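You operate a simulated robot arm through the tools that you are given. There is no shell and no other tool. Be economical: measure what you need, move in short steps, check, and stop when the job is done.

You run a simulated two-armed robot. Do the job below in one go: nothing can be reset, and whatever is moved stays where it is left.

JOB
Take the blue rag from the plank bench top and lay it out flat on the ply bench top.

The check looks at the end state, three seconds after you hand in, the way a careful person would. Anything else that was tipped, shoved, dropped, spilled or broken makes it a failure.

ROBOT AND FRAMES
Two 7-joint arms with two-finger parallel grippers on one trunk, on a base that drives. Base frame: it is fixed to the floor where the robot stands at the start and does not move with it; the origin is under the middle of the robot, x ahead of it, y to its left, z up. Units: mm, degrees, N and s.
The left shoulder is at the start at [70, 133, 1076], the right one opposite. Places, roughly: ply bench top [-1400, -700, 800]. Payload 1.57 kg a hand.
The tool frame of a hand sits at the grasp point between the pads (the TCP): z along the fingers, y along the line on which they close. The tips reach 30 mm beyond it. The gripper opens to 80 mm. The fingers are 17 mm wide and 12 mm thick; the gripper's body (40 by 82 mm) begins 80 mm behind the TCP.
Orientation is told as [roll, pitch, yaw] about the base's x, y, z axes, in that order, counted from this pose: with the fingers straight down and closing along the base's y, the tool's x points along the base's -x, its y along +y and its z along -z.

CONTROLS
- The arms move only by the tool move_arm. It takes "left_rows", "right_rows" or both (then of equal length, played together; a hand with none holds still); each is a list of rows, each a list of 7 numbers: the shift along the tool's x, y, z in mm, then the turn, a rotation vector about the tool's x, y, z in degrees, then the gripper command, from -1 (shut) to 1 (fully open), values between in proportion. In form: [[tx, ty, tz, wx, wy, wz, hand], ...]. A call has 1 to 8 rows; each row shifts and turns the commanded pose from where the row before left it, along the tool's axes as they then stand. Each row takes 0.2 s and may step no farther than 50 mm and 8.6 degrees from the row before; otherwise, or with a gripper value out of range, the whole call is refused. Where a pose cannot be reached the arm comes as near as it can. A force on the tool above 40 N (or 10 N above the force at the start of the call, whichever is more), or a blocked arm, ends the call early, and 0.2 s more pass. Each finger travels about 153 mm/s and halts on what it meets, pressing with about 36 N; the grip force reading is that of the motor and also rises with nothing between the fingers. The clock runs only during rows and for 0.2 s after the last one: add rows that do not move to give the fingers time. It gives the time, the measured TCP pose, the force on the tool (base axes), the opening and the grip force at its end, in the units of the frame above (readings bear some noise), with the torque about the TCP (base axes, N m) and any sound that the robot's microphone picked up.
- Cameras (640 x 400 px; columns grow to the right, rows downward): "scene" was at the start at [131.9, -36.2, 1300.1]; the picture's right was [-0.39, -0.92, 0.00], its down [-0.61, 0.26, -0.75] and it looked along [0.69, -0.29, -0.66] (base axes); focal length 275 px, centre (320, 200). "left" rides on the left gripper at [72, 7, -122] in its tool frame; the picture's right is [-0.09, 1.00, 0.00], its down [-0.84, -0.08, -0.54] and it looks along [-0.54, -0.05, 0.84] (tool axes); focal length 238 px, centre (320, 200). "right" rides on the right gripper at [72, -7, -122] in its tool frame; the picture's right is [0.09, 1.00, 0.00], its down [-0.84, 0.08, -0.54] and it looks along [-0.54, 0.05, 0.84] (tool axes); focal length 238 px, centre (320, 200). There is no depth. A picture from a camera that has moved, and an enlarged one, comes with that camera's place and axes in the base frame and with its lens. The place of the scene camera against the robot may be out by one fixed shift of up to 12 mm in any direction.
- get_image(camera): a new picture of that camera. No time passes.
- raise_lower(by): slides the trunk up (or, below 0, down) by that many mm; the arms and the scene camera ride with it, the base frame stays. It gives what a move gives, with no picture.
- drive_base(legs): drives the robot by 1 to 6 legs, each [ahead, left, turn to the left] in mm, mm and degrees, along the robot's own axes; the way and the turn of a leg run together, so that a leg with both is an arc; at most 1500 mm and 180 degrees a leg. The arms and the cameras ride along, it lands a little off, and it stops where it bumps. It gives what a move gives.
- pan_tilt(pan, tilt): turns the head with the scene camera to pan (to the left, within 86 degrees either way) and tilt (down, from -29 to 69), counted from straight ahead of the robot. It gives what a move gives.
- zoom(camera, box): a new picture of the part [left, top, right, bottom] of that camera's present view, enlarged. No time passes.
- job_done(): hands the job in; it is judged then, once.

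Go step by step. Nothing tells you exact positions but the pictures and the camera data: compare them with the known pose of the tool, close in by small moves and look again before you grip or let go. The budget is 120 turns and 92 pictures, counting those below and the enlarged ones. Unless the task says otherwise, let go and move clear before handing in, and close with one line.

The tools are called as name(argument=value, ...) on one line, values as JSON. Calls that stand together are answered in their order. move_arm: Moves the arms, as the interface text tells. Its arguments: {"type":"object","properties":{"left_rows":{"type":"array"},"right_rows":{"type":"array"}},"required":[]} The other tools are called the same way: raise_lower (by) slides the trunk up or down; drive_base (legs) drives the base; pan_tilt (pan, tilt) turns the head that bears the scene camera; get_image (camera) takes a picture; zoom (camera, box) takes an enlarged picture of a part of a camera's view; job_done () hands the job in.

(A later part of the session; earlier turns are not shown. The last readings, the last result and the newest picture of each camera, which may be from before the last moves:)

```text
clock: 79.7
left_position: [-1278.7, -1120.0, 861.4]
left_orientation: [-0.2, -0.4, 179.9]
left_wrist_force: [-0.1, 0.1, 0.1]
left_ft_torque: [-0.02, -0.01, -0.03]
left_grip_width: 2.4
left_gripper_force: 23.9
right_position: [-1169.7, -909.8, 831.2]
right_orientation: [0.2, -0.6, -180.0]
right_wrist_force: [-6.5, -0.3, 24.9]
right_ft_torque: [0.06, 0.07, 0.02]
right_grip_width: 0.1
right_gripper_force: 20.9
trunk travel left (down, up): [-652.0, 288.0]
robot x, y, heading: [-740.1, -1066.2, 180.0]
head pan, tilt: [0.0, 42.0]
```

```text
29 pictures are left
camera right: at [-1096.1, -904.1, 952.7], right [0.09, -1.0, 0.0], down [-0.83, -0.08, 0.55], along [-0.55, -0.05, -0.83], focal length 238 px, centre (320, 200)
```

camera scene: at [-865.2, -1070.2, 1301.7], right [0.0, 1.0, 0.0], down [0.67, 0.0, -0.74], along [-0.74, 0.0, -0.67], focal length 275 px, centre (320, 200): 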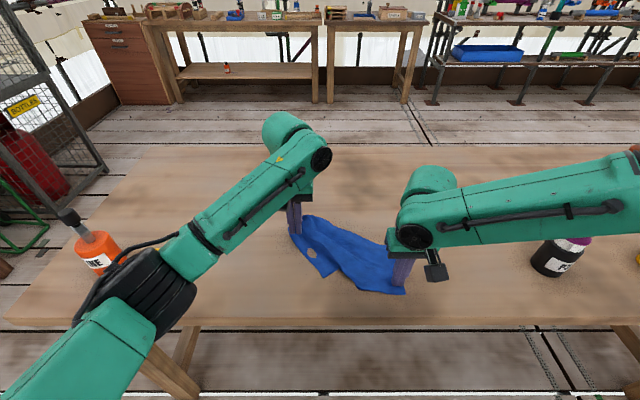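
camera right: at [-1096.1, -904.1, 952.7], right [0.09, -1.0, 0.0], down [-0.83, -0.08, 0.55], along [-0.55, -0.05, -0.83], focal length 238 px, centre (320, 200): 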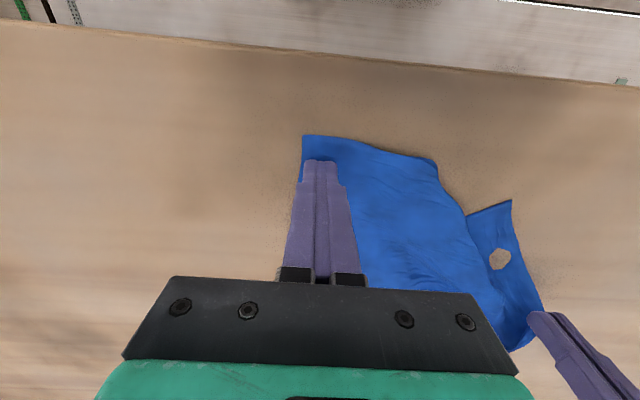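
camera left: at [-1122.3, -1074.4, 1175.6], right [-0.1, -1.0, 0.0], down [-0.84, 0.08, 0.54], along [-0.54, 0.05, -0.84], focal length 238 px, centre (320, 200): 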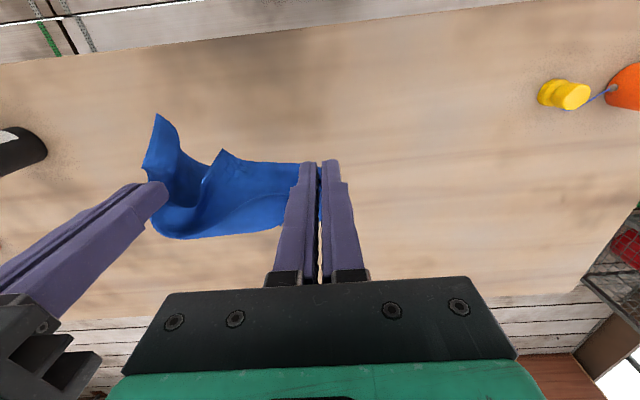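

That worked: the rag is mostly spread, with only a pleat left near D. I'll set A down, release it, lift the left hand clear and look.

move_arm(left_rows=[[-2, 3, 12, 0, 0, 0, -1], [0, 2, 13, 0, 0, 0, -1], [0, 0, 0, 0, 0, 0, -0.7], [0, 0, 0, 0, 0, 0, -0.3], [0, 0, -20, 0, 0, 0, -0.3], [10, 10, -40, 0, 0, 0, -0.3], [10, 30, -35, 0, 0, 0, -0.3], [10, 35, -30, 0, 0, 0, -0.3]])

get_image(camera="left")

```text
clock: 81.5
left_position: [-1249.7, -1200.6, 960.5]
left_orientation: [-0.1, -0.3, 179.8]
left_wrist_force: [0.4, -1.8, 0.0]
left_ft_torque: [0.01, -0.02, -0.02]
left_grip_width: 27.9
left_gripper_force: 0.1
right_position: [-1166.8, -912.0, 832.6]
right_orientation: [0.0, -0.6, 180.0]
right_wrist_force: [-5.1, 1.2, 30.1]
right_ft_torque: [0.04, 0.04, -0.03]
right_grip_width: 0.1
right_gripper_force: 20.7
trunk travel left (down, up): [-652.0, 288.0]
robot x, y, heading: [-735.2, -1066.1, 180.1]
head pan, tilt: [0.0, 42.0]
```

```text
28 pictures are left
camera left: at [-1177.4, -1208.1, 1082.9], right [-0.1, -1.0, 0.0], down [-0.83, 0.08, 0.55], along [-0.54, 0.06, -0.84], focal length 238 px, centre (320, 200)
```

left: 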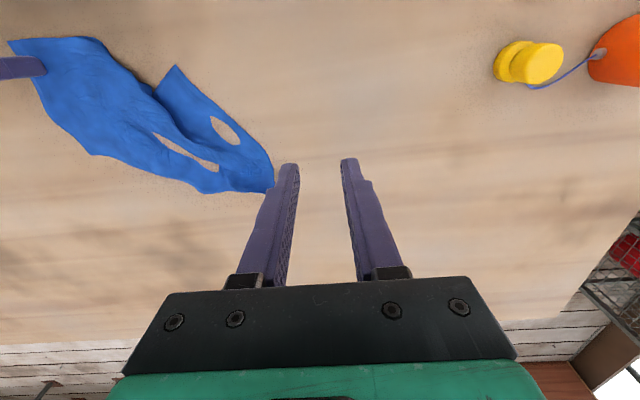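

zoom(camera="left", box=[0, 20, 300, 208])

zoom(camera="scene", box=[250, 190, 430, 303])

```text
2.13 times, centred on (150, 114) of left
camera zoom: at [-1177.4, -1208.1, 1082.9], right [-0.1, -1.0, 0.0], down [-0.83, 0.08, 0.55], along [-0.54, 0.06, -0.84], focal length 507 px, centre (682, 383)
```

zoom: 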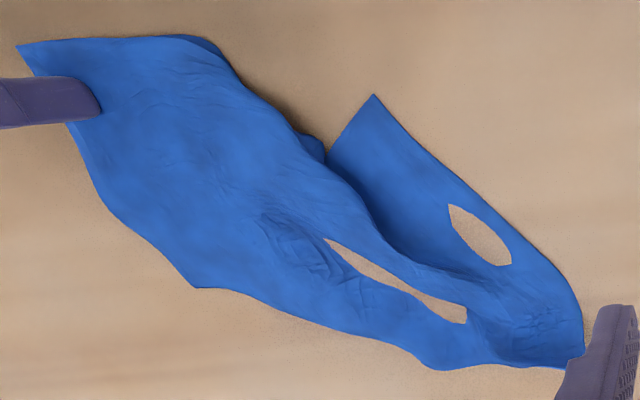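

```text
3.54 times, centred on (340, 246) of scene
camera zoom: at [-863.9, -1071.5, 1301.7], right [0.0, 1.0, 0.0], down [0.67, 0.0, -0.74], along [-0.74, 0.0, -0.67], focal length 973 px, centre (249, 35)
```

zoom: 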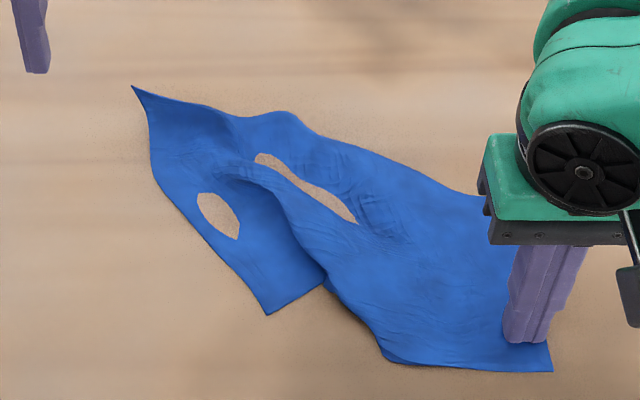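

D is at about (-1180,-1055), with a Z-pleat between it and C. I'll try pressing the closed left fingers onto D and dragging it near-left to pull the pleat out.

move_arm(left_rows=[[13, -32, 25, 0, 0, 0, -1], [13, -34, 27, 0, 0, 0, -1], [13, -34, 27, 0, 0, 0, -1], [12, -36, 27, 0, 0, 0, -1], [0, 0, 15, 0, 0, 0, -1], [0, 0, 8, 0, 0, 0, -1], [0, 0, 3, 0, 0, 0, -1]])

zoom(camera="left", box=[120, 60, 520, 310])

```text
clock: 83.1
left_position: [-1198.5, -1064.3, 831.3]
left_orientation: [-0.3, -0.5, 179.8]
left_wrist_force: [1.2, -0.8, 13.8]
left_ft_torque: [-0.03, -0.04, 0.0]
left_grip_width: 0.0
left_gripper_force: 21.2
right_position: [-1165.9, -911.3, 831.0]
right_orientation: [0.1, -0.6, 180.1]
right_wrist_force: [-5.4, -2.2, 19.1]
right_ft_torque: [-0.07, 0.11, 0.0]
right_grip_width: 0.2
right_gripper_force: 21.2
trunk travel left (down, up): [-652.0, 288.0]
robot x, y, heading: [-737.6, -1067.3, 180.0]
head pan, tilt: [0.0, 42.0]
```

```text
1.60 times, centred on (320, 185) of left
camera zoom: at [-1126.0, -1071.8, 952.6], right [-0.1, -1.0, 0.0], down [-0.83, 0.08, 0.55], along [-0.55, 0.06, -0.84], focal length 381 px, centre (320, 224)
```

zoom: 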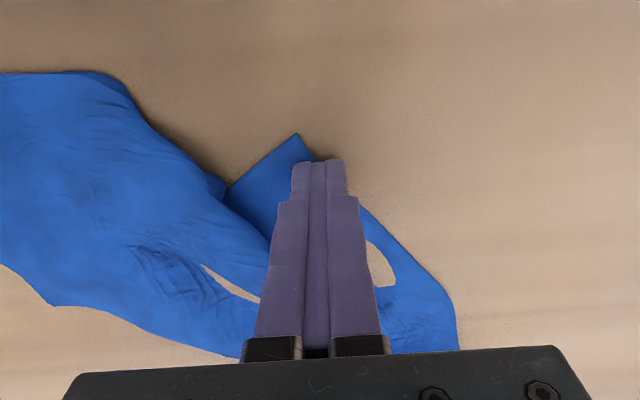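

move_arm(left_rows=[[0, 0, 1.5, 0, 0, 0, -1], [6, 9, 0, 0, 0, 0, -1], [10, 14, 0, 0, 0, 0, -1], [10, 14, 0, 0, 0, 0, -1], [10, 14, 0, 0, 0, 0, -1], [10, 14, 0, 0, 0, 0, -1]])

get_image(camera="left")

```text
clock: 84.4
left_position: [-1161.3, -1115.3, 831.7]
left_orientation: [-0.3, -0.7, 179.7]
left_wrist_force: [3.6, 0.6, 14.3]
left_ft_torque: [0.07, -0.08, -0.01]
left_grip_width: 0.0
left_gripper_force: 21.3
right_position: [-1167.4, -911.2, 830.9]
right_orientation: [0.2, -0.7, 180.0]
right_wrist_force: [1.9, 2.0, 10.9]
right_ft_torque: [0.06, -0.1, 0.02]
right_grip_width: 0.0
right_gripper_force: 21.3
trunk travel left (down, up): [-652.0, 288.0]
robot x, y, heading: [-737.8, -1065.7, 180.0]
head pan, tilt: [0.0, 42.0]
stopped in row 6 (left hand): the force on the tool passed its limit (the readings are from after the stop); the commanded pose is now the measured one
```

```text
24 pictures are left
camera left: at [-1088.4, -1124.2, 952.2], right [-0.1, -1.0, -0.01], down [-0.83, 0.08, 0.55], along [-0.55, 0.06, -0.83], focal length 238 px, centre (320, 200)
```

left: 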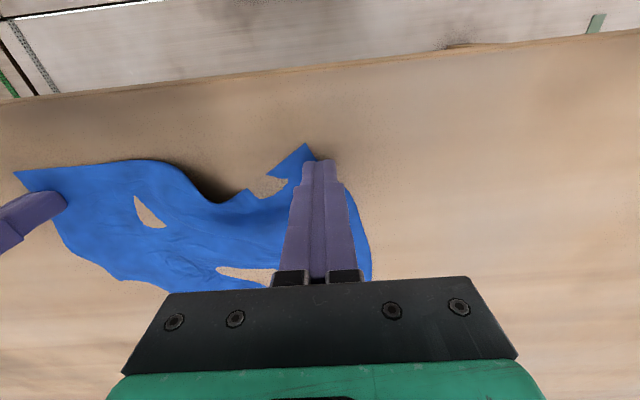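

Press-dragging works: the pleat is nearly out. I'll continue a little farther left.

move_arm(left_rows=[[0, 0, 0.7, 0, 0, 0, -1], [4, 9, 0, 0, 0, 0, -1], [4, 9, 0, 0, 0, 0, -1], [4, 9, 0, 0, 0, 0, -1], [3, 8, 0, 0, 0, 0, -1]])

get_image(camera="left")

```text
clock: 85.6
left_position: [-1147.5, -1147.7, 831.7]
left_orientation: [-0.4, -0.9, 179.8]
left_wrist_force: [-5.6, 12.9, 37.0]
left_ft_torque: [0.51, 0.1, -0.1]
left_grip_width: 0.1
left_gripper_force: 21.1
right_position: [-1166.5, -907.8, 832.1]
right_orientation: [0.3, -0.6, 180.1]
right_wrist_force: [-0.3, -4.7, 10.4]
right_ft_torque: [-0.14, -0.01, 0.0]
right_grip_width: 0.2
right_gripper_force: 20.8
trunk travel left (down, up): [-652.0, 288.0]
robot x, y, heading: [-739.2, -1063.0, 179.7]
head pan, tilt: [0.0, 42.0]
```

```text
23 pictures are left
camera left: at [-1073.6, -1157.0, 952.0], right [-0.1, -1.0, 0.0], down [-0.83, 0.08, 0.56], along [-0.55, 0.06, -0.83], focal length 238 px, centre (320, 200)
```

left: 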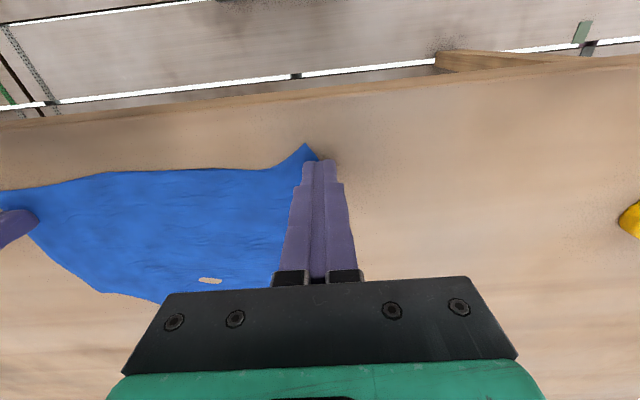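

The near edge C–D is now straight. I'll lift both hands clear and view the whole rag.

move_arm(left_rows=[[0, 0, -10, 0, 0, 0, -1], [0, 0, -30, 0, 0, 0, -1], [0, 25, -40, 0, 0, 0, -1], [0, 35, -35, 0, 0, 0, -1], [0, 35, -35, 0, 0, 0, -1]], right_rows=[[0, 0, -10, 0, 0, 0, -1], [0, 0, -30, 0, 0, 0, -1], [15, -25, -40, 0, 0, 0, -1], [15, -35, -30, 0, 0, 0, -1], [15, -35, -30, 0, 0, 0, -1]])

zoom(camera="scene", box=[210, 180, 450, 330])

get_image(camera="right")

```text
clock: 86.8
left_position: [-1144.8, -1246.3, 978.3]
left_orientation: [-0.1, -0.5, 179.8]
left_wrist_force: [0.1, -0.4, 0.0]
left_ft_torque: [-0.02, 0.02, 0.02]
left_grip_width: 0.0
left_gripper_force: 21.4
right_position: [-1122.5, -813.4, 968.3]
right_orientation: [0.2, -0.4, -180.0]
right_wrist_force: [0.6, 0.4, -0.5]
right_ft_torque: [0.02, 0.0, 0.0]
right_grip_width: 0.0
right_gripper_force: 20.9
trunk travel left (down, up): [-652.0, 288.0]
robot x, y, heading: [-738.4, -1064.4, 179.8]
head pan, tilt: [0.0, 42.0]
```

```text
2.67 times, centred on (330, 255) of scene
camera zoom: at [-864.8, -1068.5, 1301.6], right [0.0, 1.0, 0.0], down [0.67, 0.0, -0.74], along [-0.74, 0.0, -0.67], focal length 733 px, centre (293, 53)
```

zoom: 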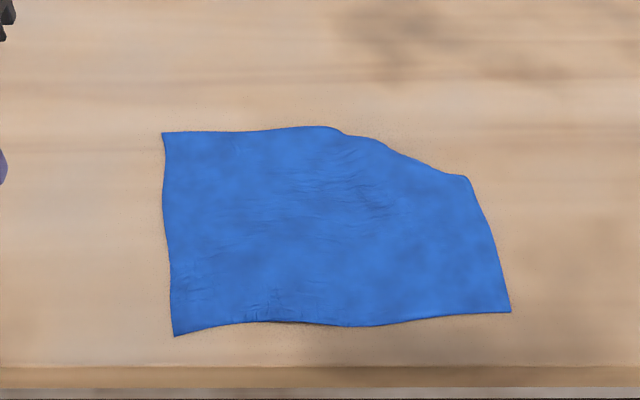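

```text
21 pictures are left
camera right: at [-1049.4, -806.8, 1090.3], right [0.09, -1.0, 0.0], down [-0.83, -0.08, 0.55], along [-0.55, -0.05, -0.84], focal length 238 px, centre (320, 200)
```

right: 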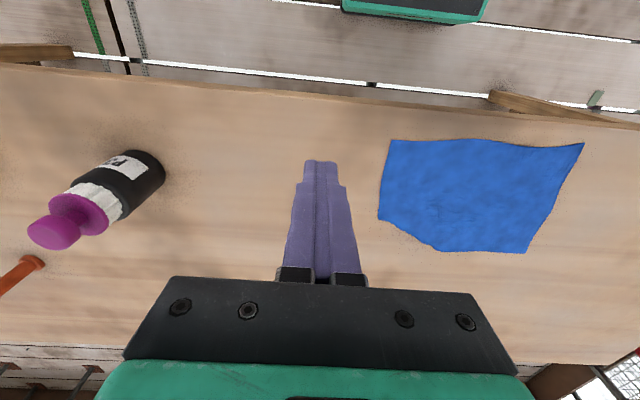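

Now only the far-right corner B is tucked under, along a fold from about (-1316,-1035) to (-1259,-918). I'll shift the base 90 mm left to bring it within the right arm's reach, then pinch the fold, lift it so the flap drops free, and lay it outward.

move_arm(left_rows=[[10, -20, -35, 0, 0, 0, -1], [10, -20, -35, 0, 0, 0, -1]], right_rows=[[-10, 0, -10, 0, 0, 0, 0.2], [-10, 0, -10, 0, 0, 0, 0.2]])

drive_base(legs=[[0, 90, 0]])

```text
clock: 87.4
left_position: [-1127.2, -1206.3, 1048.5]
left_orientation: [-0.2, -0.5, 179.9]
left_wrist_force: [0.0, 0.1, 0.1]
left_ft_torque: [0.01, -0.01, -0.01]
left_grip_width: 0.0
left_gripper_force: 21.6
right_position: [-1143.1, -814.1, 988.6]
right_orientation: [0.1, -0.4, 180.0]
right_wrist_force: [-0.6, -0.1, -0.4]
right_ft_torque: [-0.03, 0.02, 0.03]
right_grip_width: 47.7
right_gripper_force: 0.1
trunk travel left (down, up): [-652.0, 288.0]
robot x, y, heading: [-740.4, -1063.7, 179.9]
head pan, tilt: [0.0, 42.0]
```

```text
clock: 88.5
left_position: [-1128.0, -1299.0, 1048.1]
left_orientation: [-0.2, -0.5, 179.8]
left_wrist_force: [-0.2, -0.5, 0.3]
left_ft_torque: [-0.01, 0.01, 0.04]
left_grip_width: 0.2
left_gripper_force: 20.6
right_position: [-1144.2, -904.1, 988.0]
right_orientation: [0.2, -0.3, 179.8]
right_wrist_force: [-0.3, 0.2, 0.3]
right_ft_torque: [0.02, 0.0, 0.0]
right_grip_width: 48.1
right_gripper_force: 0.0
trunk travel left (down, up): [-652.0, 288.0]
robot x, y, heading: [-737.5, -1156.3, 180.1]
head pan, tilt: [0.0, 42.0]
```

move_arm(right_rows=[[-27, 15, 22, 0, 0, 0, 0.2], [-27, 15, 22, 0, 0, 0, 0.2], [-27, 15, 22, 0, 0, 0, 0.2], [-27, 15, 22, 0, 0, 0, 0.2], [-28, 16, 22, 0, 0, 0, 0.2], [0, 0, 0, 0, 0, 8.5, 0.2], [0, 0, 0, 0, 0, 8.5, 0.2], [0, 0, 0, 0, 0, 8.5, 0.2]])

get_image(camera="right")

```text
clock: 90.3
left_position: [-1127.4, -1298.0, 1047.5]
left_orientation: [-0.2, -0.4, 179.8]
left_wrist_force: [0.7, 0.1, -0.2]
left_ft_torque: [0.01, 0.05, 0.01]
left_grip_width: 0.0
left_gripper_force: 21.6
right_position: [-1274.3, -977.0, 881.5]
right_orientation: [0.3, -0.1, 154.2]
right_wrist_force: [0.3, -0.3, 0.2]
right_ft_torque: [-0.01, 0.0, 0.01]
right_grip_width: 48.1
right_gripper_force: 0.0
right hand out of reach, approached as far as the arm can: row 5
trunk travel left (down, up): [-652.0, 288.0]
robot x, y, heading: [-743.9, -1155.8, 179.8]
head pan, tilt: [0.0, 42.0]
```

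```text
20 pictures are left
camera right: at [-1206.3, -1002.2, 1002.9], right [-0.35, -0.94, 0.01], down [-0.78, 0.3, 0.55], along [-0.51, 0.19, -0.84], focal length 238 px, centre (320, 200)
```

right: 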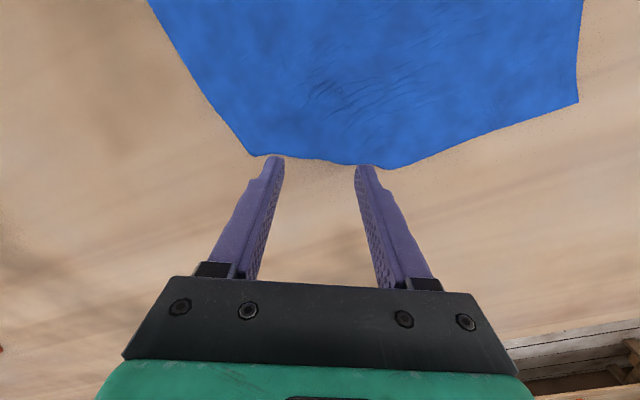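

The fold is parallel to the closing line and the hand is well placed over it. I'll lower the trunk and feel for contact.

raise_lower(by=-45)

move_arm(right_rows=[[0, 0, 3, 0, 0, 0, 0.2], [0, 0, 2, 0, 0, 0, 0.2], [0, 0, 2, 0, 0, 0, 0.2]])

```text
clock: 91.2
left_position: [-1127.2, -1297.5, 1002.5]
left_orientation: [-0.1, -0.4, 179.8]
left_wrist_force: [-0.3, -0.1, 0.6]
left_ft_torque: [-0.01, -0.01, -0.03]
left_grip_width: 0.0
left_gripper_force: 21.2
right_position: [-1274.3, -977.6, 835.9]
right_orientation: [0.3, -0.2, 154.4]
right_wrist_force: [0.3, -0.2, 0.6]
right_ft_torque: [-0.01, 0.01, -0.02]
right_grip_width: 47.9
right_gripper_force: 0.1
trunk travel left (down, up): [-607.0, 333.0]
robot x, y, heading: [-739.5, -1156.8, 179.7]
head pan, tilt: [0.0, 42.0]
```

```text
clock: 92.0
left_position: [-1126.4, -1298.7, 1003.6]
left_orientation: [-0.2, -0.5, 179.8]
left_wrist_force: [0.2, -1.3, -0.4]
left_ft_torque: [0.01, 0.01, 0.02]
left_grip_width: 0.0
left_gripper_force: 21.2
right_position: [-1274.3, -976.9, 832.0]
right_orientation: [0.6, -0.7, 154.3]
right_wrist_force: [-4.1, 1.5, 17.6]
right_ft_torque: [0.47, -0.16, 0.15]
right_grip_width: 47.8
right_gripper_force: 0.0
trunk travel left (down, up): [-607.0, 333.0]
robot x, y, heading: [-735.2, -1153.0, 180.1]
head pan, tilt: [0.0, 42.0]
```

move_arm(right_rows=[[0, 0, 1.2, 0, 0, 0, 0.1], [0, 0, 0, 0, 0, 0, -0.1], [0, 0, 0, 0, 0, 0, -0.3], [0, 0, 0, 0, 0, 0, -0.5], [0, 0, 0, 0, 0, 0, -0.7], [0, 0, 0, 0, 0, 0, -1], [0, 0, 0, 0, 0, 0, -1], [0, 0, 0, 0, 0, 0, -1]])

get_image(camera="right")

```text
clock: 93.8
left_position: [-1123.7, -1298.3, 1004.8]
left_orientation: [-0.2, -0.8, 179.9]
left_wrist_force: [-0.8, 0.8, 1.1]
left_ft_torque: [0.02, -0.01, -0.02]
left_grip_width: 0.0
left_gripper_force: 21.2
right_position: [-1269.9, -977.3, 833.7]
right_orientation: [0.7, -0.7, 154.4]
right_wrist_force: [1.5, 5.7, 32.1]
right_ft_torque: [0.21, -0.23, -0.02]
right_grip_width: 0.0
right_gripper_force: 21.2
trunk travel left (down, up): [-607.0, 333.0]
robot x, y, heading: [-737.1, -1157.9, 179.9]
head pan, tilt: [0.0, 42.0]
```

```text
19 pictures are left
camera right: at [-1200.6, -1001.7, 953.4], right [-0.35, -0.94, 0.01], down [-0.78, 0.29, 0.55], along [-0.52, 0.18, -0.83], focal length 238 px, centre (320, 200)
```

right: 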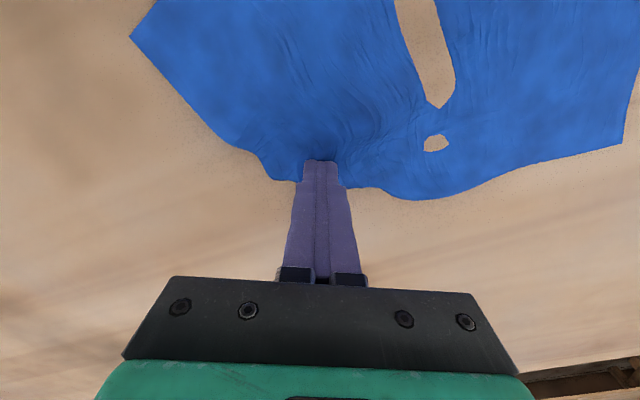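

Width 0: the fold slipped. I'll retry with a wider opening and a firmer press.

move_arm(right_rows=[[0, 0, -20, 0, 0, 0, -1], [0, 0, -10, 0, 0, 0, 0.2], [0, 0, 0, 0, 0, 0, 0.6], [0, 0, 0, 0, 0, 0, 0.6]])

get_image(camera="right")

```text
clock: 94.8
left_position: [-1127.4, -1297.9, 1002.7]
left_orientation: [-0.1, -0.5, 179.8]
left_wrist_force: [0.0, -1.0, 0.0]
left_ft_torque: [0.02, 0.03, 0.01]
left_grip_width: 0.1
left_gripper_force: 20.9
right_position: [-1273.2, -977.4, 859.5]
right_orientation: [0.2, -0.2, 154.6]
right_wrist_force: [-0.7, 0.0, 0.4]
right_ft_torque: [0.02, 0.02, 0.01]
right_grip_width: 64.1
right_gripper_force: 0.0
trunk travel left (down, up): [-607.0, 333.0]
robot x, y, heading: [-739.9, -1158.5, 180.0]
head pan, tilt: [0.0, 42.0]
```

```text
18 pictures are left
camera right: at [-1205.5, -1001.9, 980.5], right [-0.35, -0.94, 0.0], down [-0.79, 0.29, 0.54], along [-0.51, 0.18, -0.84], focal length 238 px, centre (320, 200)
```

right: 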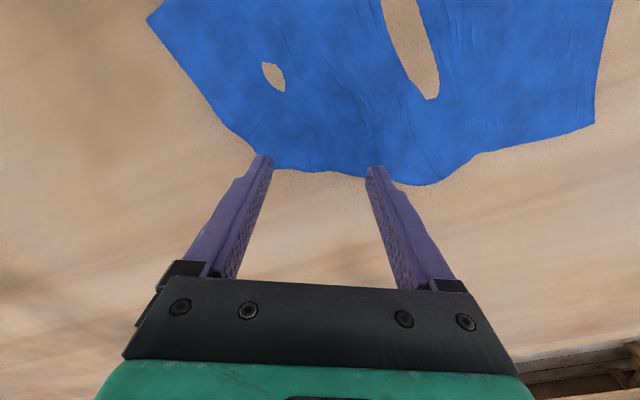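

move_arm(right_rows=[[6, 0, 15, 0, 0, 0, 0.6], [0, 0, 11, 0, 0, 0, 0.6], [0, 0, 3, 0, 0, 0, 0.6], [0, 0, 2, 0, 0, 0, 0.6], [0, 0, 1, 0, 0, 0, 0.6]])

move_arm(right_rows=[[0, 0, 0.5, 0, 0, 0, 0.4], [0, 0, 0, 0, 0, 0, 0.2], [0, 0, 0, 0, 0, 0, 0], [0, 0, 0, 0, 0, 0, -0.2], [0, 0, 0, 0, 0, 0, -0.4], [0, 0, 0, 0, 0, 0, -0.6], [0, 0, 0, 0, 0, 0, -0.8], [0, 0, 0, 0, 0, 0, -1]])

```text
clock: 96.0
left_position: [-1124.0, -1298.9, 1004.5]
left_orientation: [-0.3, -0.7, 179.7]
left_wrist_force: [-0.5, -0.3, 0.3]
left_ft_torque: [-0.06, 0.02, 0.01]
left_grip_width: 0.0
left_gripper_force: 20.9
right_position: [-1268.3, -980.5, 832.7]
right_orientation: [0.4, -0.9, 154.3]
right_wrist_force: [-6.9, 5.5, 38.1]
right_ft_torque: [1.15, -0.12, 0.25]
right_grip_width: 64.3
right_gripper_force: 0.0
trunk travel left (down, up): [-607.0, 333.0]
robot x, y, heading: [-739.9, -1154.2, 179.7]
head pan, tilt: [0.0, 42.0]
```

```text
clock: 97.8
left_position: [-1122.3, -1298.7, 1005.5]
left_orientation: [-0.3, -0.8, 179.9]
left_wrist_force: [-0.9, 0.2, -0.1]
left_ft_torque: [0.0, 0.02, 0.01]
left_grip_width: 0.2
left_gripper_force: 21.7
right_position: [-1265.1, -981.9, 832.9]
right_orientation: [0.6, -0.9, 154.6]
right_wrist_force: [1.6, 0.5, 42.8]
right_ft_torque: [-0.01, -0.14, 0.03]
right_grip_width: 0.0
right_gripper_force: 21.5
trunk travel left (down, up): [-607.0, 333.0]
robot x, y, heading: [-741.7, -1159.6, 179.7]
head pan, tilt: [0.0, 42.0]
```

get_image(camera="right")

```text
17 pictures are left
camera right: at [-1195.7, -1007.0, 953.2], right [-0.35, -0.94, 0.01], down [-0.78, 0.29, 0.55], along [-0.52, 0.18, -0.83], focal length 238 px, centre (320, 200)
```

right: 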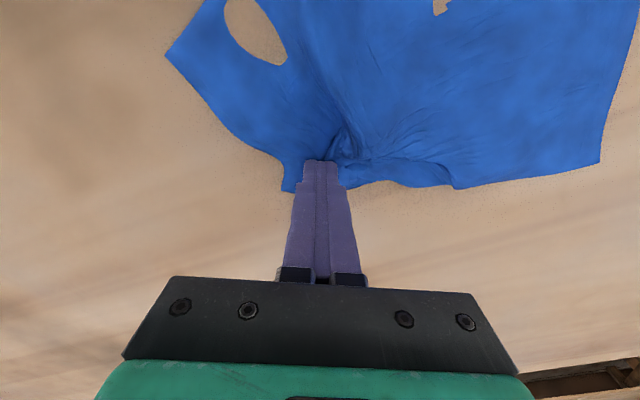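

move_arm(right_rows=[[0, 0, -15, 0, 0, 0, -1], [0, 0, -30, 0, 0, 0, -1], [0, 0, -35, 0, 0, 0, -1]])

get_image(camera="right")

```text
clock: 98.6
left_position: [-1126.7, -1297.8, 1002.1]
left_orientation: [-0.2, -0.5, 179.8]
left_wrist_force: [0.5, -1.2, -0.3]
left_ft_torque: [-0.02, -0.01, 0.0]
left_grip_width: 0.1
left_gripper_force: 21.4
right_position: [-1267.8, -979.8, 903.9]
right_orientation: [0.2, -0.2, 154.5]
right_wrist_force: [0.1, 0.3, -0.3]
right_ft_torque: [-0.03, 0.02, -0.03]
right_grip_width: 0.0
right_gripper_force: 21.1
trunk travel left (down, up): [-607.0, 333.0]
robot x, y, heading: [-738.8, -1155.9, 180.0]
head pan, tilt: [0.0, 42.0]
```

```text
16 pictures are left
camera right: at [-1200.2, -1004.4, 1026.9], right [-0.35, -0.94, 0.0], down [-0.79, 0.29, 0.54], along [-0.51, 0.19, -0.84], focal length 238 px, centre (320, 200)
```

right: 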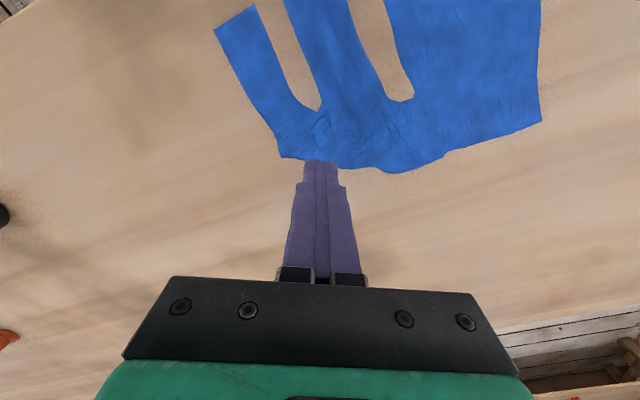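

The double layer slipped out again. Gripping with one finger off the cloth has worked at corners, so I'll straddle the right end of the fold at about (-1274,-933).

move_arm(right_rows=[[-6, -13, 5, 0, 0, 0, 0.2], [-6, -12, 10, 0, 0, 0, 0.2], [0, 0, 20, 0, 0, 0, 0.2], [0, 0, 25, 0, 0, 0, 0.2]])

get_image(camera="right")

```text
clock: 99.6
left_position: [-1129.6, -1297.6, 1000.7]
left_orientation: [-0.2, -0.4, 179.8]
left_wrist_force: [0.5, -0.6, -0.7]
left_ft_torque: [-0.02, -0.03, 0.0]
left_grip_width: 0.0
left_gripper_force: 21.7
right_position: [-1269.0, -952.3, 845.1]
right_orientation: [0.4, -0.1, 154.4]
right_wrist_force: [-0.5, 0.5, -0.7]
right_ft_torque: [0.02, 0.01, -0.02]
right_grip_width: 48.1
right_gripper_force: 0.1
trunk travel left (down, up): [-607.0, 333.0]
robot x, y, heading: [-736.7, -1154.9, 180.1]
head pan, tilt: [0.0, 42.0]
```

```text
15 pictures are left
camera right: at [-1201.2, -976.6, 966.5], right [-0.35, -0.94, 0.0], down [-0.79, 0.29, 0.54], along [-0.51, 0.18, -0.84], focal length 238 px, centre (320, 200)
```

right: 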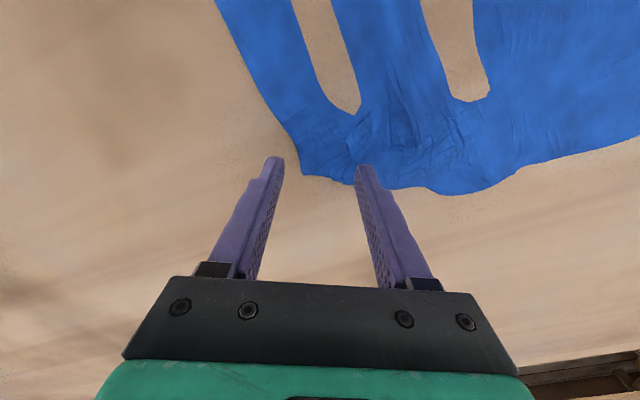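

move_arm(right_rows=[[6, 0, 8, 0, 0, 0, 0.2], [0, 0, 5, 0, 0, 0, 0.2], [0, 0, 3, 0, 0, 0, 0.2], [0, 0, 1, 0, 0, 0, 0.2]])

move_arm(right_rows=[[0, 0, 0, 0, 0, 0, 0.05], [0, 0, 0, 0, 0, 0, -0.1], [0, 0, 0, 0, 0, 0, -0.25], [0, 0, 0, 0, 0, 0, -0.4], [0, 0, 0, 0, 0, 0, -0.6], [0, 0, 0, 0, 0, 0, -0.8], [0, 0, 0, 0, 0, 0, -1], [0, 0, 0, 0, 0, 0, -1]])

get_image(camera="right")

```text
clock: 100.6
left_position: [-1125.8, -1297.1, 1002.9]
left_orientation: [-0.2, -0.7, 179.8]
left_wrist_force: [-0.2, 0.0, 0.1]
left_ft_torque: [-0.03, 0.01, 0.0]
left_grip_width: 0.0
left_gripper_force: 21.6
right_position: [-1263.5, -955.8, 831.9]
right_orientation: [0.6, -0.6, 154.4]
right_wrist_force: [-2.8, 2.5, 21.2]
right_ft_torque: [-0.43, 0.39, -0.1]
right_grip_width: 47.7
right_gripper_force: 0.0
trunk travel left (down, up): [-607.0, 333.0]
robot x, y, heading: [-739.3, -1157.3, 180.0]
head pan, tilt: [0.0, 42.0]
```

```text
clock: 102.4
left_position: [-1124.7, -1299.6, 1003.5]
left_orientation: [-0.4, -0.7, 179.8]
left_wrist_force: [-0.3, 0.4, 0.6]
left_ft_torque: [0.0, 0.02, -0.02]
left_grip_width: 0.0
left_gripper_force: 21.0
right_position: [-1260.2, -956.4, 832.2]
right_orientation: [0.4, -0.6, 154.5]
right_wrist_force: [0.3, -2.4, 29.8]
right_ft_torque: [-0.26, 0.09, 0.01]
right_grip_width: 4.0
right_gripper_force: 25.2
trunk travel left (down, up): [-607.0, 333.0]
robot x, y, heading: [-740.7, -1158.0, 180.2]
head pan, tilt: [0.0, 42.0]
```

```text
14 pictures are left
camera right: at [-1191.3, -981.4, 953.3], right [-0.35, -0.94, 0.01], down [-0.78, 0.29, 0.55], along [-0.52, 0.19, -0.83], focal length 238 px, centre (320, 200)
```

right: 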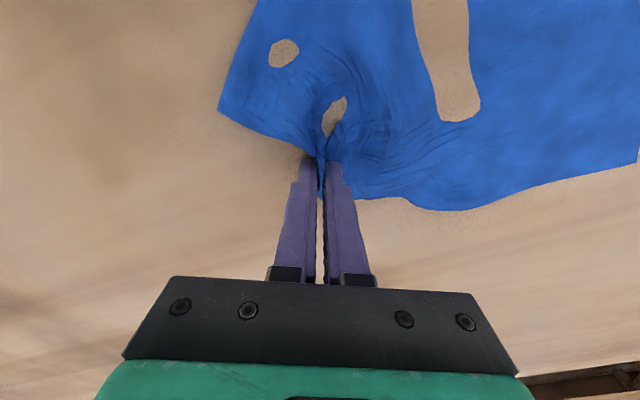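

Gripped 4 mm this time. I'll raise the trunk 100 mm and see whether the flap drops free.

raise_lower(by=110)

get_image(camera="right")

zoom(camera="scene", box=[230, 180, 470, 330])

```text
clock: 103.8
left_position: [-1128.4, -1299.5, 1112.0]
left_orientation: [-0.2, -0.4, 179.7]
left_wrist_force: [0.1, -0.4, 1.1]
left_ft_torque: [0.02, 0.01, 0.02]
left_grip_width: 0.1
left_gripper_force: 21.1
right_position: [-1263.7, -955.0, 938.9]
right_orientation: [0.3, -0.2, 154.4]
right_wrist_force: [0.6, -0.7, 0.3]
right_ft_torque: [0.01, 0.01, -0.02]
right_grip_width: 2.7
right_gripper_force: 24.1
trunk travel left (down, up): [-717.0, 223.0]
robot x, y, heading: [-738.1, -1153.0, 179.9]
head pan, tilt: [0.0, 42.0]
```

```text
13 pictures are left
camera right: at [-1195.6, -979.4, 1059.8], right [-0.35, -0.94, 0.0], down [-0.79, 0.29, 0.54], along [-0.51, 0.18, -0.84], focal length 238 px, centre (320, 200)
```

right: 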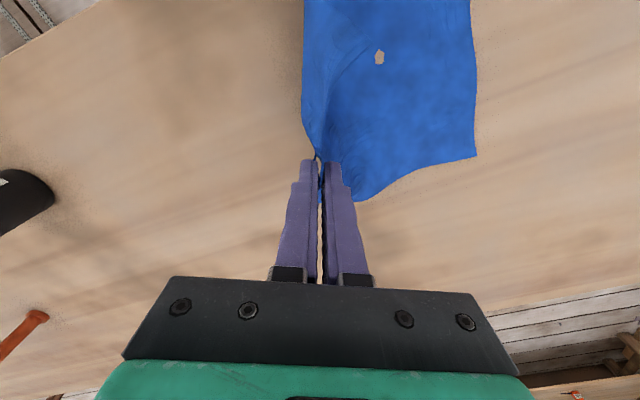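

```text
2.67 times, centred on (350, 255) of scene
camera zoom: at [-868.0, -1159.0, 1366.3], right [0.0, 1.0, 0.0], down [0.67, 0.0, -0.74], along [-0.74, 0.0, -0.67], focal length 733 px, centre (240, 53)
```

zoom: 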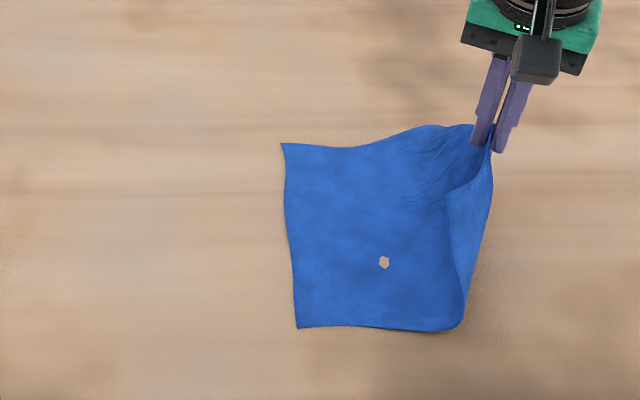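

The flap side is lifted. I'll swing outward (base 50 mm right, arm ahead) so the tucked corner trails free, then lower it and come inward.

drive_base(legs=[[0, -60, 0]])

move_arm(right_rows=[[-19, 3, 0, 0, 0, 0, -1], [-19, 3, 0, 0, 0, 0, -1], [0, 0, 0, 0, 0, 0, -1]])

zoom(camera="scene", box=[230, 180, 470, 330])

```text
clock: 104.8
left_position: [-1126.7, -1242.0, 1112.5]
left_orientation: [-0.5, -0.6, 179.9]
left_wrist_force: [-0.3, -0.6, 0.0]
left_ft_torque: [0.0, 0.0, 0.0]
left_grip_width: 0.1
left_gripper_force: 21.3
right_position: [-1263.0, -900.3, 939.0]
right_orientation: [0.0, -0.2, 154.5]
right_wrist_force: [-0.8, -0.8, 0.1]
right_ft_torque: [0.01, 0.02, -0.03]
right_grip_width: 2.8
right_gripper_force: 23.9
trunk travel left (down, up): [-717.0, 223.0]
robot x, y, heading: [-742.6, -1097.1, 180.1]
head pan, tilt: [0.0, 42.0]
```

```text
clock: 105.6
left_position: [-1127.3, -1237.1, 1111.7]
left_orientation: [-0.3, -0.5, 179.8]
left_wrist_force: [0.5, 0.0, 0.6]
left_ft_torque: [0.02, 0.02, 0.0]
left_grip_width: 0.0
left_gripper_force: 21.1
right_position: [-1289.2, -880.6, 940.6]
right_orientation: [0.5, -0.3, 154.5]
right_wrist_force: [0.0, -0.3, -0.6]
right_ft_torque: [-0.03, -0.01, 0.01]
right_grip_width: 2.5
right_gripper_force: 24.3
right hand out of reach, approached as far as the arm can: row 2
trunk travel left (down, up): [-717.0, 223.0]
robot x, y, heading: [-734.4, -1098.3, 180.0]
head pan, tilt: [0.0, 42.0]
```

```text
2.67 times, centred on (350, 255) of scene
camera zoom: at [-867.0, -1099.1, 1366.4], right [0.0, 1.0, 0.0], down [0.67, 0.0, -0.74], along [-0.74, 0.0, -0.67], focal length 733 px, centre (240, 53)
```

zoom: 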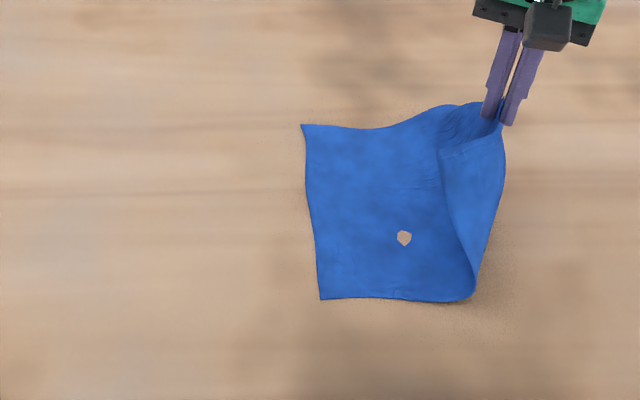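

The rag slid along with the lift. I'll lower the trunk and pin corner D with the left fingers, so the right hand can pull the right side out against it.

raise_lower(by=-65)

move_arm(left_rows=[[-10, -27, 22, 0, 0, 0, -1], [-10, -27, 29, 0, 0, 0, -1], [-10, -27, 29, 0, 0, 0, -1], [-11, -28, 29, 0, 0, 0, -1], [-11, -28, 29, 0, 0, 0, -1], [-11, -28, 29, 0, 0, 0, -1], [-10, -27, 29, 0, 0, 0, -1], [0, 0, 13, 0, 0, 0, -1]])

get_image(camera="left")

```text
clock: 106.6
left_position: [-1127.9, -1239.8, 1048.0]
left_orientation: [-0.2, -0.5, 179.8]
left_wrist_force: [1.1, 0.2, 0.0]
left_ft_torque: [0.01, 0.0, -0.01]
left_grip_width: 0.2
left_gripper_force: 21.6
right_position: [-1290.2, -882.5, 876.7]
right_orientation: [0.4, -0.4, 154.4]
right_wrist_force: [0.8, -0.6, -0.3]
right_ft_torque: [0.0, 0.01, 0.0]
right_grip_width: 2.7
right_gripper_force: 24.5
trunk travel left (down, up): [-652.0, 288.0]
robot x, y, heading: [-739.9, -1096.0, 179.8]
head pan, tilt: [0.0, 42.0]
```

```text
clock: 108.4
left_position: [-1201.6, -1047.3, 840.6]
left_orientation: [-0.2, -0.5, 179.8]
left_wrist_force: [0.3, 0.1, 0.2]
left_ft_torque: [-0.01, -0.04, -0.02]
left_grip_width: 0.0
left_gripper_force: 21.2
right_position: [-1289.5, -881.8, 875.8]
right_orientation: [0.3, -0.3, 154.5]
right_wrist_force: [0.0, -1.0, 0.0]
right_ft_torque: [-0.02, -0.01, -0.04]
right_grip_width: 2.9
right_gripper_force: 24.0
trunk travel left (down, up): [-652.0, 288.0]
robot x, y, heading: [-740.2, -1099.6, 180.1]
head pan, tilt: [0.0, 42.0]
```

```text
10 pictures are left
camera left: at [-1128.9, -1055.5, 960.5], right [-0.09, -1.0, 0.0], down [-0.83, 0.08, 0.55], along [-0.55, 0.05, -0.84], focal length 238 px, centre (320, 200)
```

left: 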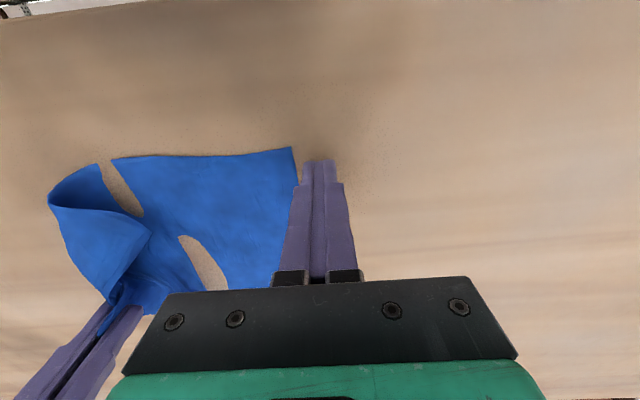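

The fingers are just off D. I'll shift 25 mm right, pin, then pull the right hand outward to unroll the right side.

move_arm(left_rows=[[0, -25, 0, 0, 0, 0, -1], [0, 0, 8, 0, 0, 0, -1], [0, 0, 4, 0, 0, 0, -1], [0, 0, 2, 0, 0, 0, -1]])

move_arm(right_rows=[[-3.7, -19.3, 0, 0, 0, 0, -1], [-3.7, -19.3, 0, 0, 0, 0, -1], [-3.7, -19.3, 0, 0, 0, 0, -1], [-3.7, -19.3, 5, 0, 0, 0, -1], [-3.7, -19.3, 5, 0, 0, 0, -1], [0, 0, 0, 0, 0, 0, -1]])

get_image(camera="scene")

```text
clock: 109.4
left_position: [-1200.9, -1021.3, 829.6]
left_orientation: [-0.6, -1.2, 179.8]
left_wrist_force: [-6.5, 3.7, 40.6]
left_ft_torque: [0.11, -0.05, 0.03]
left_grip_width: 0.0
left_gripper_force: 21.2
right_position: [-1285.8, -882.2, 879.2]
right_orientation: [0.4, -0.5, 154.5]
right_wrist_force: [0.9, -1.0, 0.9]
right_ft_torque: [-0.02, 0.04, -0.04]
right_grip_width: 2.8
right_gripper_force: 23.5
trunk travel left (down, up): [-652.0, 288.0]
robot x, y, heading: [-736.1, -1098.1, 180.1]
head pan, tilt: [0.0, 42.0]
```

```text
clock: 110.5
left_position: [-1202.7, -1020.3, 832.2]
left_orientation: [-0.5, -1.2, 179.8]
left_wrist_force: [4.1, 1.0, 18.9]
left_ft_torque: [0.02, -0.25, 0.02]
left_grip_width: 0.0
left_gripper_force: 21.4
right_position: [-1267.1, -804.1, 871.5]
right_orientation: [0.5, -0.4, 154.5]
right_wrist_force: [-0.5, -0.8, 0.1]
right_ft_torque: [-0.03, 0.0, 0.02]
right_grip_width: 2.9
right_gripper_force: 24.4
trunk travel left (down, up): [-652.0, 288.0]
robot x, y, heading: [-734.7, -1094.5, 180.3]
head pan, tilt: [0.0, 42.0]
stopped in row 5 (left hand): the force on the tool passed its limit (the readings are from after the stop); the commanded pose is now the measured one
```

```text
9 pictures are left
camera scene: at [-864.9, -1100.3, 1301.0], right [0.0, 1.0, 0.0], down [0.67, 0.0, -0.74], along [-0.74, 0.0, -0.67], focal length 275 px, centre (320, 200)
```

scene: 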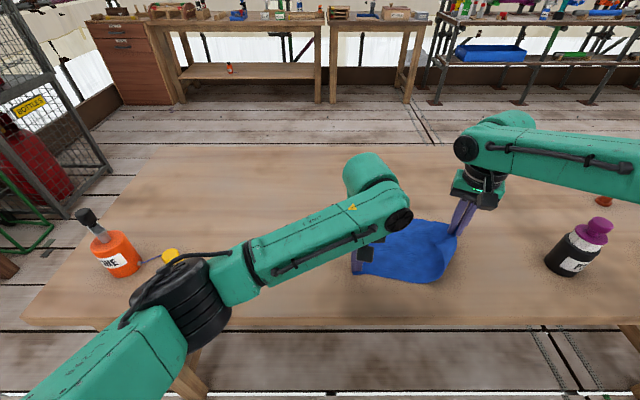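

It's unrolling. I'll pull about 35 mm more while lowering, then release the right hand and raise it.

move_arm(right_rows=[[-3, -15, 8, 0, 0, 0, -1], [-3, -15, 10, 0, 0, 0, -1], [-1, -8, 12, 0, 0, 0, -1], [0, 0, 5, 0, 0, 0, -1], [0, 0, 0, 0, 0, 0, -0.6], [0, 0, 0, 0, 0, 0, -0.4], [0, 0, -20, 0, 0, 0, -0.4], [5, 0, -40, 0, 0, 0, -0.4]])

move_arm(right_rows=[[15, -15, -35, 0, 0, 0, -1], [25, -10, -35, 0, 0, 0, -1], [25, 0, -20, 0, 0, 0, -1]], left_rows=[[0, 0, -15, 0, 0, 0, -1], [10, 30, -35, 0, 0, 0, -1], [10, 40, -30, 0, 0, 0, -1]])

zoom(camera="scene", box=[270, 190, 510, 340])

```text
clock: 112.3
left_position: [-1200.1, -1021.2, 831.4]
left_orientation: [-0.5, -1.3, 179.9]
left_wrist_force: [-3.5, 5.2, 32.2]
left_ft_torque: [0.09, -0.08, 0.04]
left_grip_width: 0.1
left_gripper_force: 21.1
right_position: [-1252.3, -767.9, 895.8]
right_orientation: [0.5, -0.3, 154.4]
right_wrist_force: [0.3, -0.1, 0.3]
right_ft_torque: [0.02, -0.02, -0.05]
right_grip_width: 24.0
right_gripper_force: 0.1
trunk travel left (down, up): [-652.0, 288.0]
robot x, y, heading: [-736.2, -1100.0, 180.0]
head pan, tilt: [0.0, 42.0]
```

```text
refused: row 3 steps farther than a row can; nothing moved
```

```text
2.67 times, centred on (390, 265) of scene
camera zoom: at [-863.2, -1100.0, 1301.9], right [0.0, 1.0, 0.0], down [0.67, 0.0, -0.75], along [-0.75, 0.0, -0.67], focal length 733 px, centre (133, 27)
```

zoom: 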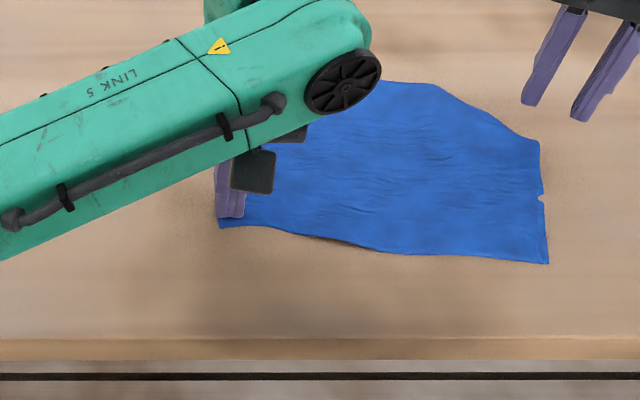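

The rag is nearly flat again; only a smaller far-right corner remains tucked (fold about (-1342,-817) to (-1276,-746)). I'll lift both hands, move inward and shift the base right to reach that corner properly.

move_arm(right_rows=[[10, 10, -40, 0, 0, 0, -0.4], [19, 28, -25, 0, 0, 0, -0.4], [19, 30, -15, 0, 0, 0, 0.2], [9, 5, 0, 0, 0, 8.5, 0.2], [0, 0, 0, 0, 0, 8.5, 0.2]], left_rows=[[0, 0, -15, 0, 0, 0, -1], [0, 0, -40, 0, 0, 0, -1], [10, 30, -35, 0, 0, 0, -1], [10, 40, -20, 0, 0, 0, -1], [0, 40, 0, 0, 0, 0, -1]])

drive_base(legs=[[0, -130, 0]])

```text
clock: 113.5
left_position: [-1182.1, -1135.2, 937.3]
left_orientation: [-0.5, -0.9, 179.9]
left_wrist_force: [-0.3, -0.6, 0.4]
left_ft_torque: [0.04, 0.02, 0.0]
left_grip_width: 0.0
left_gripper_force: 21.1
right_position: [-1233.2, -858.5, 974.6]
right_orientation: [0.4, -0.2, 137.4]
right_wrist_force: [0.3, -0.5, -0.6]
right_ft_torque: [0.0, 0.0, 0.01]
right_grip_width: 48.0
right_gripper_force: 0.0
trunk travel left (down, up): [-652.0, 288.0]
robot x, y, heading: [-739.6, -1095.8, 180.1]
head pan, tilt: [0.0, 42.0]
```

```text
clock: 114.8
left_position: [-1182.4, -1003.5, 938.6]
left_orientation: [-0.5, -1.0, 179.9]
left_wrist_force: [0.2, -0.1, 0.5]
left_ft_torque: [0.02, -0.02, 0.0]
left_grip_width: 0.1
left_gripper_force: 21.9
right_position: [-1233.5, -730.5, 975.7]
right_orientation: [0.4, -0.1, 137.5]
right_wrist_force: [0.0, 0.1, 0.4]
right_ft_torque: [-0.02, -0.02, 0.02]
right_grip_width: 48.0
right_gripper_force: 0.0
trunk travel left (down, up): [-652.0, 288.0]
robot x, y, heading: [-738.0, -966.7, 179.9]
head pan, tilt: [0.0, 42.0]
```

move_arm(right_rows=[[-2, 18.5, 33, 0, 0, 0, 0.2], [-2, 18.5, 33, 0, 0, 0, 0.2], [-2, 18.5, 33, 0, 0, 0, 0.2], [0, 0, 0, 0, 0, 0, 0.2]])

get_image(camera="right")

```text
clock: 115.8
left_position: [-1181.6, -1004.2, 937.6]
left_orientation: [-0.5, -0.9, 179.9]
left_wrist_force: [-0.3, -0.2, -0.2]
left_ft_torque: [0.04, 0.05, -0.01]
left_grip_width: 0.0
left_gripper_force: 21.0
right_position: [-1276.2, -766.8, 877.6]
right_orientation: [0.6, -0.2, 137.5]
right_wrist_force: [0.2, -0.4, 0.5]
right_ft_torque: [0.03, 0.04, 0.0]
right_grip_width: 48.1
right_gripper_force: 0.1
trunk travel left (down, up): [-652.0, 288.0]
robot x, y, heading: [-739.3, -968.7, 179.9]
head pan, tilt: [0.0, 42.0]
```

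```text
7 pictures are left
camera right: at [-1217.2, -810.4, 998.1], right [-0.61, -0.8, 0.01], down [-0.66, 0.51, 0.55], along [-0.44, 0.32, -0.84], focal length 238 px, centre (320, 200)
```

right: 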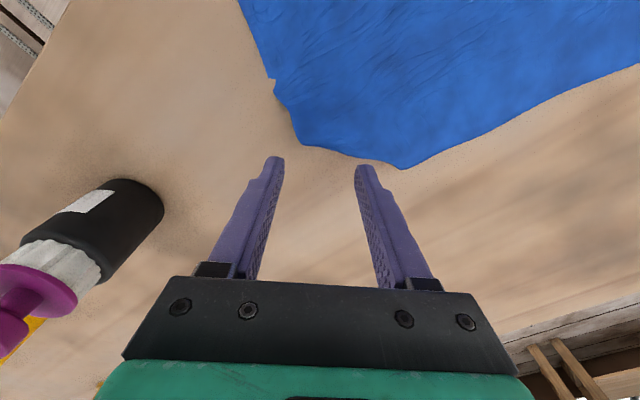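

The bottle is well clear and P2 lies between the fingers. I'll move 12 mm inward, go down, press and close.

move_arm(right_rows=[[6, 0, 20, 0, 0, 0, 0.2], [6, 0, 18, 0, 0, 0, 0.2], [0, 0, 6, 0, 0, 0, 0.2], [0, 0, 3, 0, 0, 0, 0.2], [0, 0, 1.5, 0, 0, 0, 0.2]])

move_arm(right_rows=[[0, 0, 0, 0, 0, 0, 0.05], [0, 0, 0, 0, 0, 0, -0.1], [0, 0, 0, 0, 0, 0, -0.25], [0, 0, 0, 0, 0, 0, -0.4], [0, 0, 0, 0, 0, 0, -0.6], [0, 0, 0, 0, 0, 0, -0.8], [0, 0, 0, 0, 0, 0, -1], [0, 0, 0, 0, 0, 0, -1]])

```text
clock: 117.0
left_position: [-1180.8, -1004.3, 937.6]
left_orientation: [-0.5, -1.0, 179.8]
left_wrist_force: [-1.2, 0.6, 0.0]
left_ft_torque: [-0.02, -0.01, -0.03]
left_grip_width: 0.1
left_gripper_force: 20.8
right_position: [-1264.9, -774.1, 831.6]
right_orientation: [0.8, -0.5, 137.4]
right_wrist_force: [-4.5, 2.6, 18.5]
right_ft_torque: [-0.25, 0.49, -0.1]
right_grip_width: 49.5
right_gripper_force: 0.7
trunk travel left (down, up): [-652.0, 288.0]
robot x, y, heading: [-737.5, -973.1, 179.8]
head pan, tilt: [0.0, 42.0]
```

```text
clock: 118.8
left_position: [-1179.9, -1005.7, 938.3]
left_orientation: [-0.6, -1.1, 180.0]
left_wrist_force: [0.9, -0.2, -1.6]
left_ft_torque: [-0.01, 0.01, 0.0]
left_grip_width: 0.2
left_gripper_force: 21.2
right_position: [-1262.9, -777.2, 832.0]
right_orientation: [0.7, -0.6, 137.5]
right_wrist_force: [-3.7, -4.8, 27.4]
right_ft_torque: [-0.28, 0.33, 0.01]
right_grip_width: 9.4
right_gripper_force: 28.1
trunk travel left (down, up): [-652.0, 288.0]
robot x, y, heading: [-738.4, -969.2, 180.0]
head pan, tilt: [0.0, 42.0]
```

Gripped 9 mm. I'll lift about 95 mm so the flap hangs free, then look.

move_arm(right_rows=[[0, 0, -20, 0, 0, 0, -1], [0, 0, -25, 0, 0, 0, -1], [0, 0, -25, 0, 0, 0, -1], [0, 0, -25, 0, 0, 0, -1], [0, 0, 0, 0, 0, 0, -1]])

zoom(camera="scene", box=[270, 160, 510, 310])

```text
clock: 120.0
left_position: [-1181.8, -1003.2, 937.0]
left_orientation: [-0.3, -1.0, 179.9]
left_wrist_force: [-0.9, 0.0, -0.1]
left_ft_torque: [-0.02, -0.01, -0.02]
left_grip_width: 0.0
left_gripper_force: 21.3
right_position: [-1266.3, -775.8, 923.5]
right_orientation: [0.3, -0.1, 137.4]
right_wrist_force: [-0.3, 0.6, 0.3]
right_ft_torque: [0.0, -0.05, 0.02]
right_grip_width: 1.7
right_gripper_force: 23.7
trunk travel left (down, up): [-652.0, 288.0]
robot x, y, heading: [-739.4, -967.2, 180.0]
head pan, tilt: [0.0, 42.0]
```

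```text
2.67 times, centred on (390, 235) of scene
camera zoom: at [-867.6, -970.9, 1301.3], right [0.0, 1.0, 0.0], down [0.67, 0.0, -0.74], along [-0.74, 0.0, -0.67], focal length 733 px, centre (133, 107)
```

zoom: 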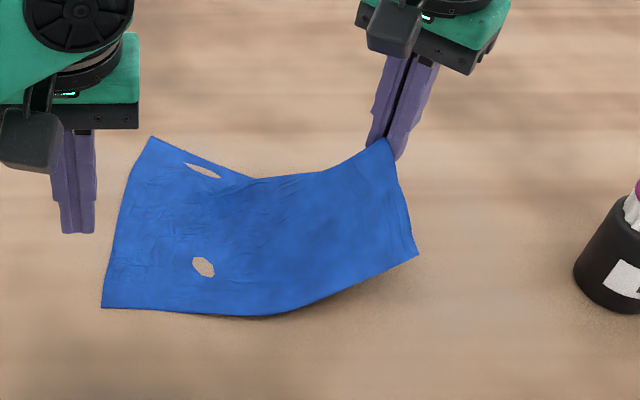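

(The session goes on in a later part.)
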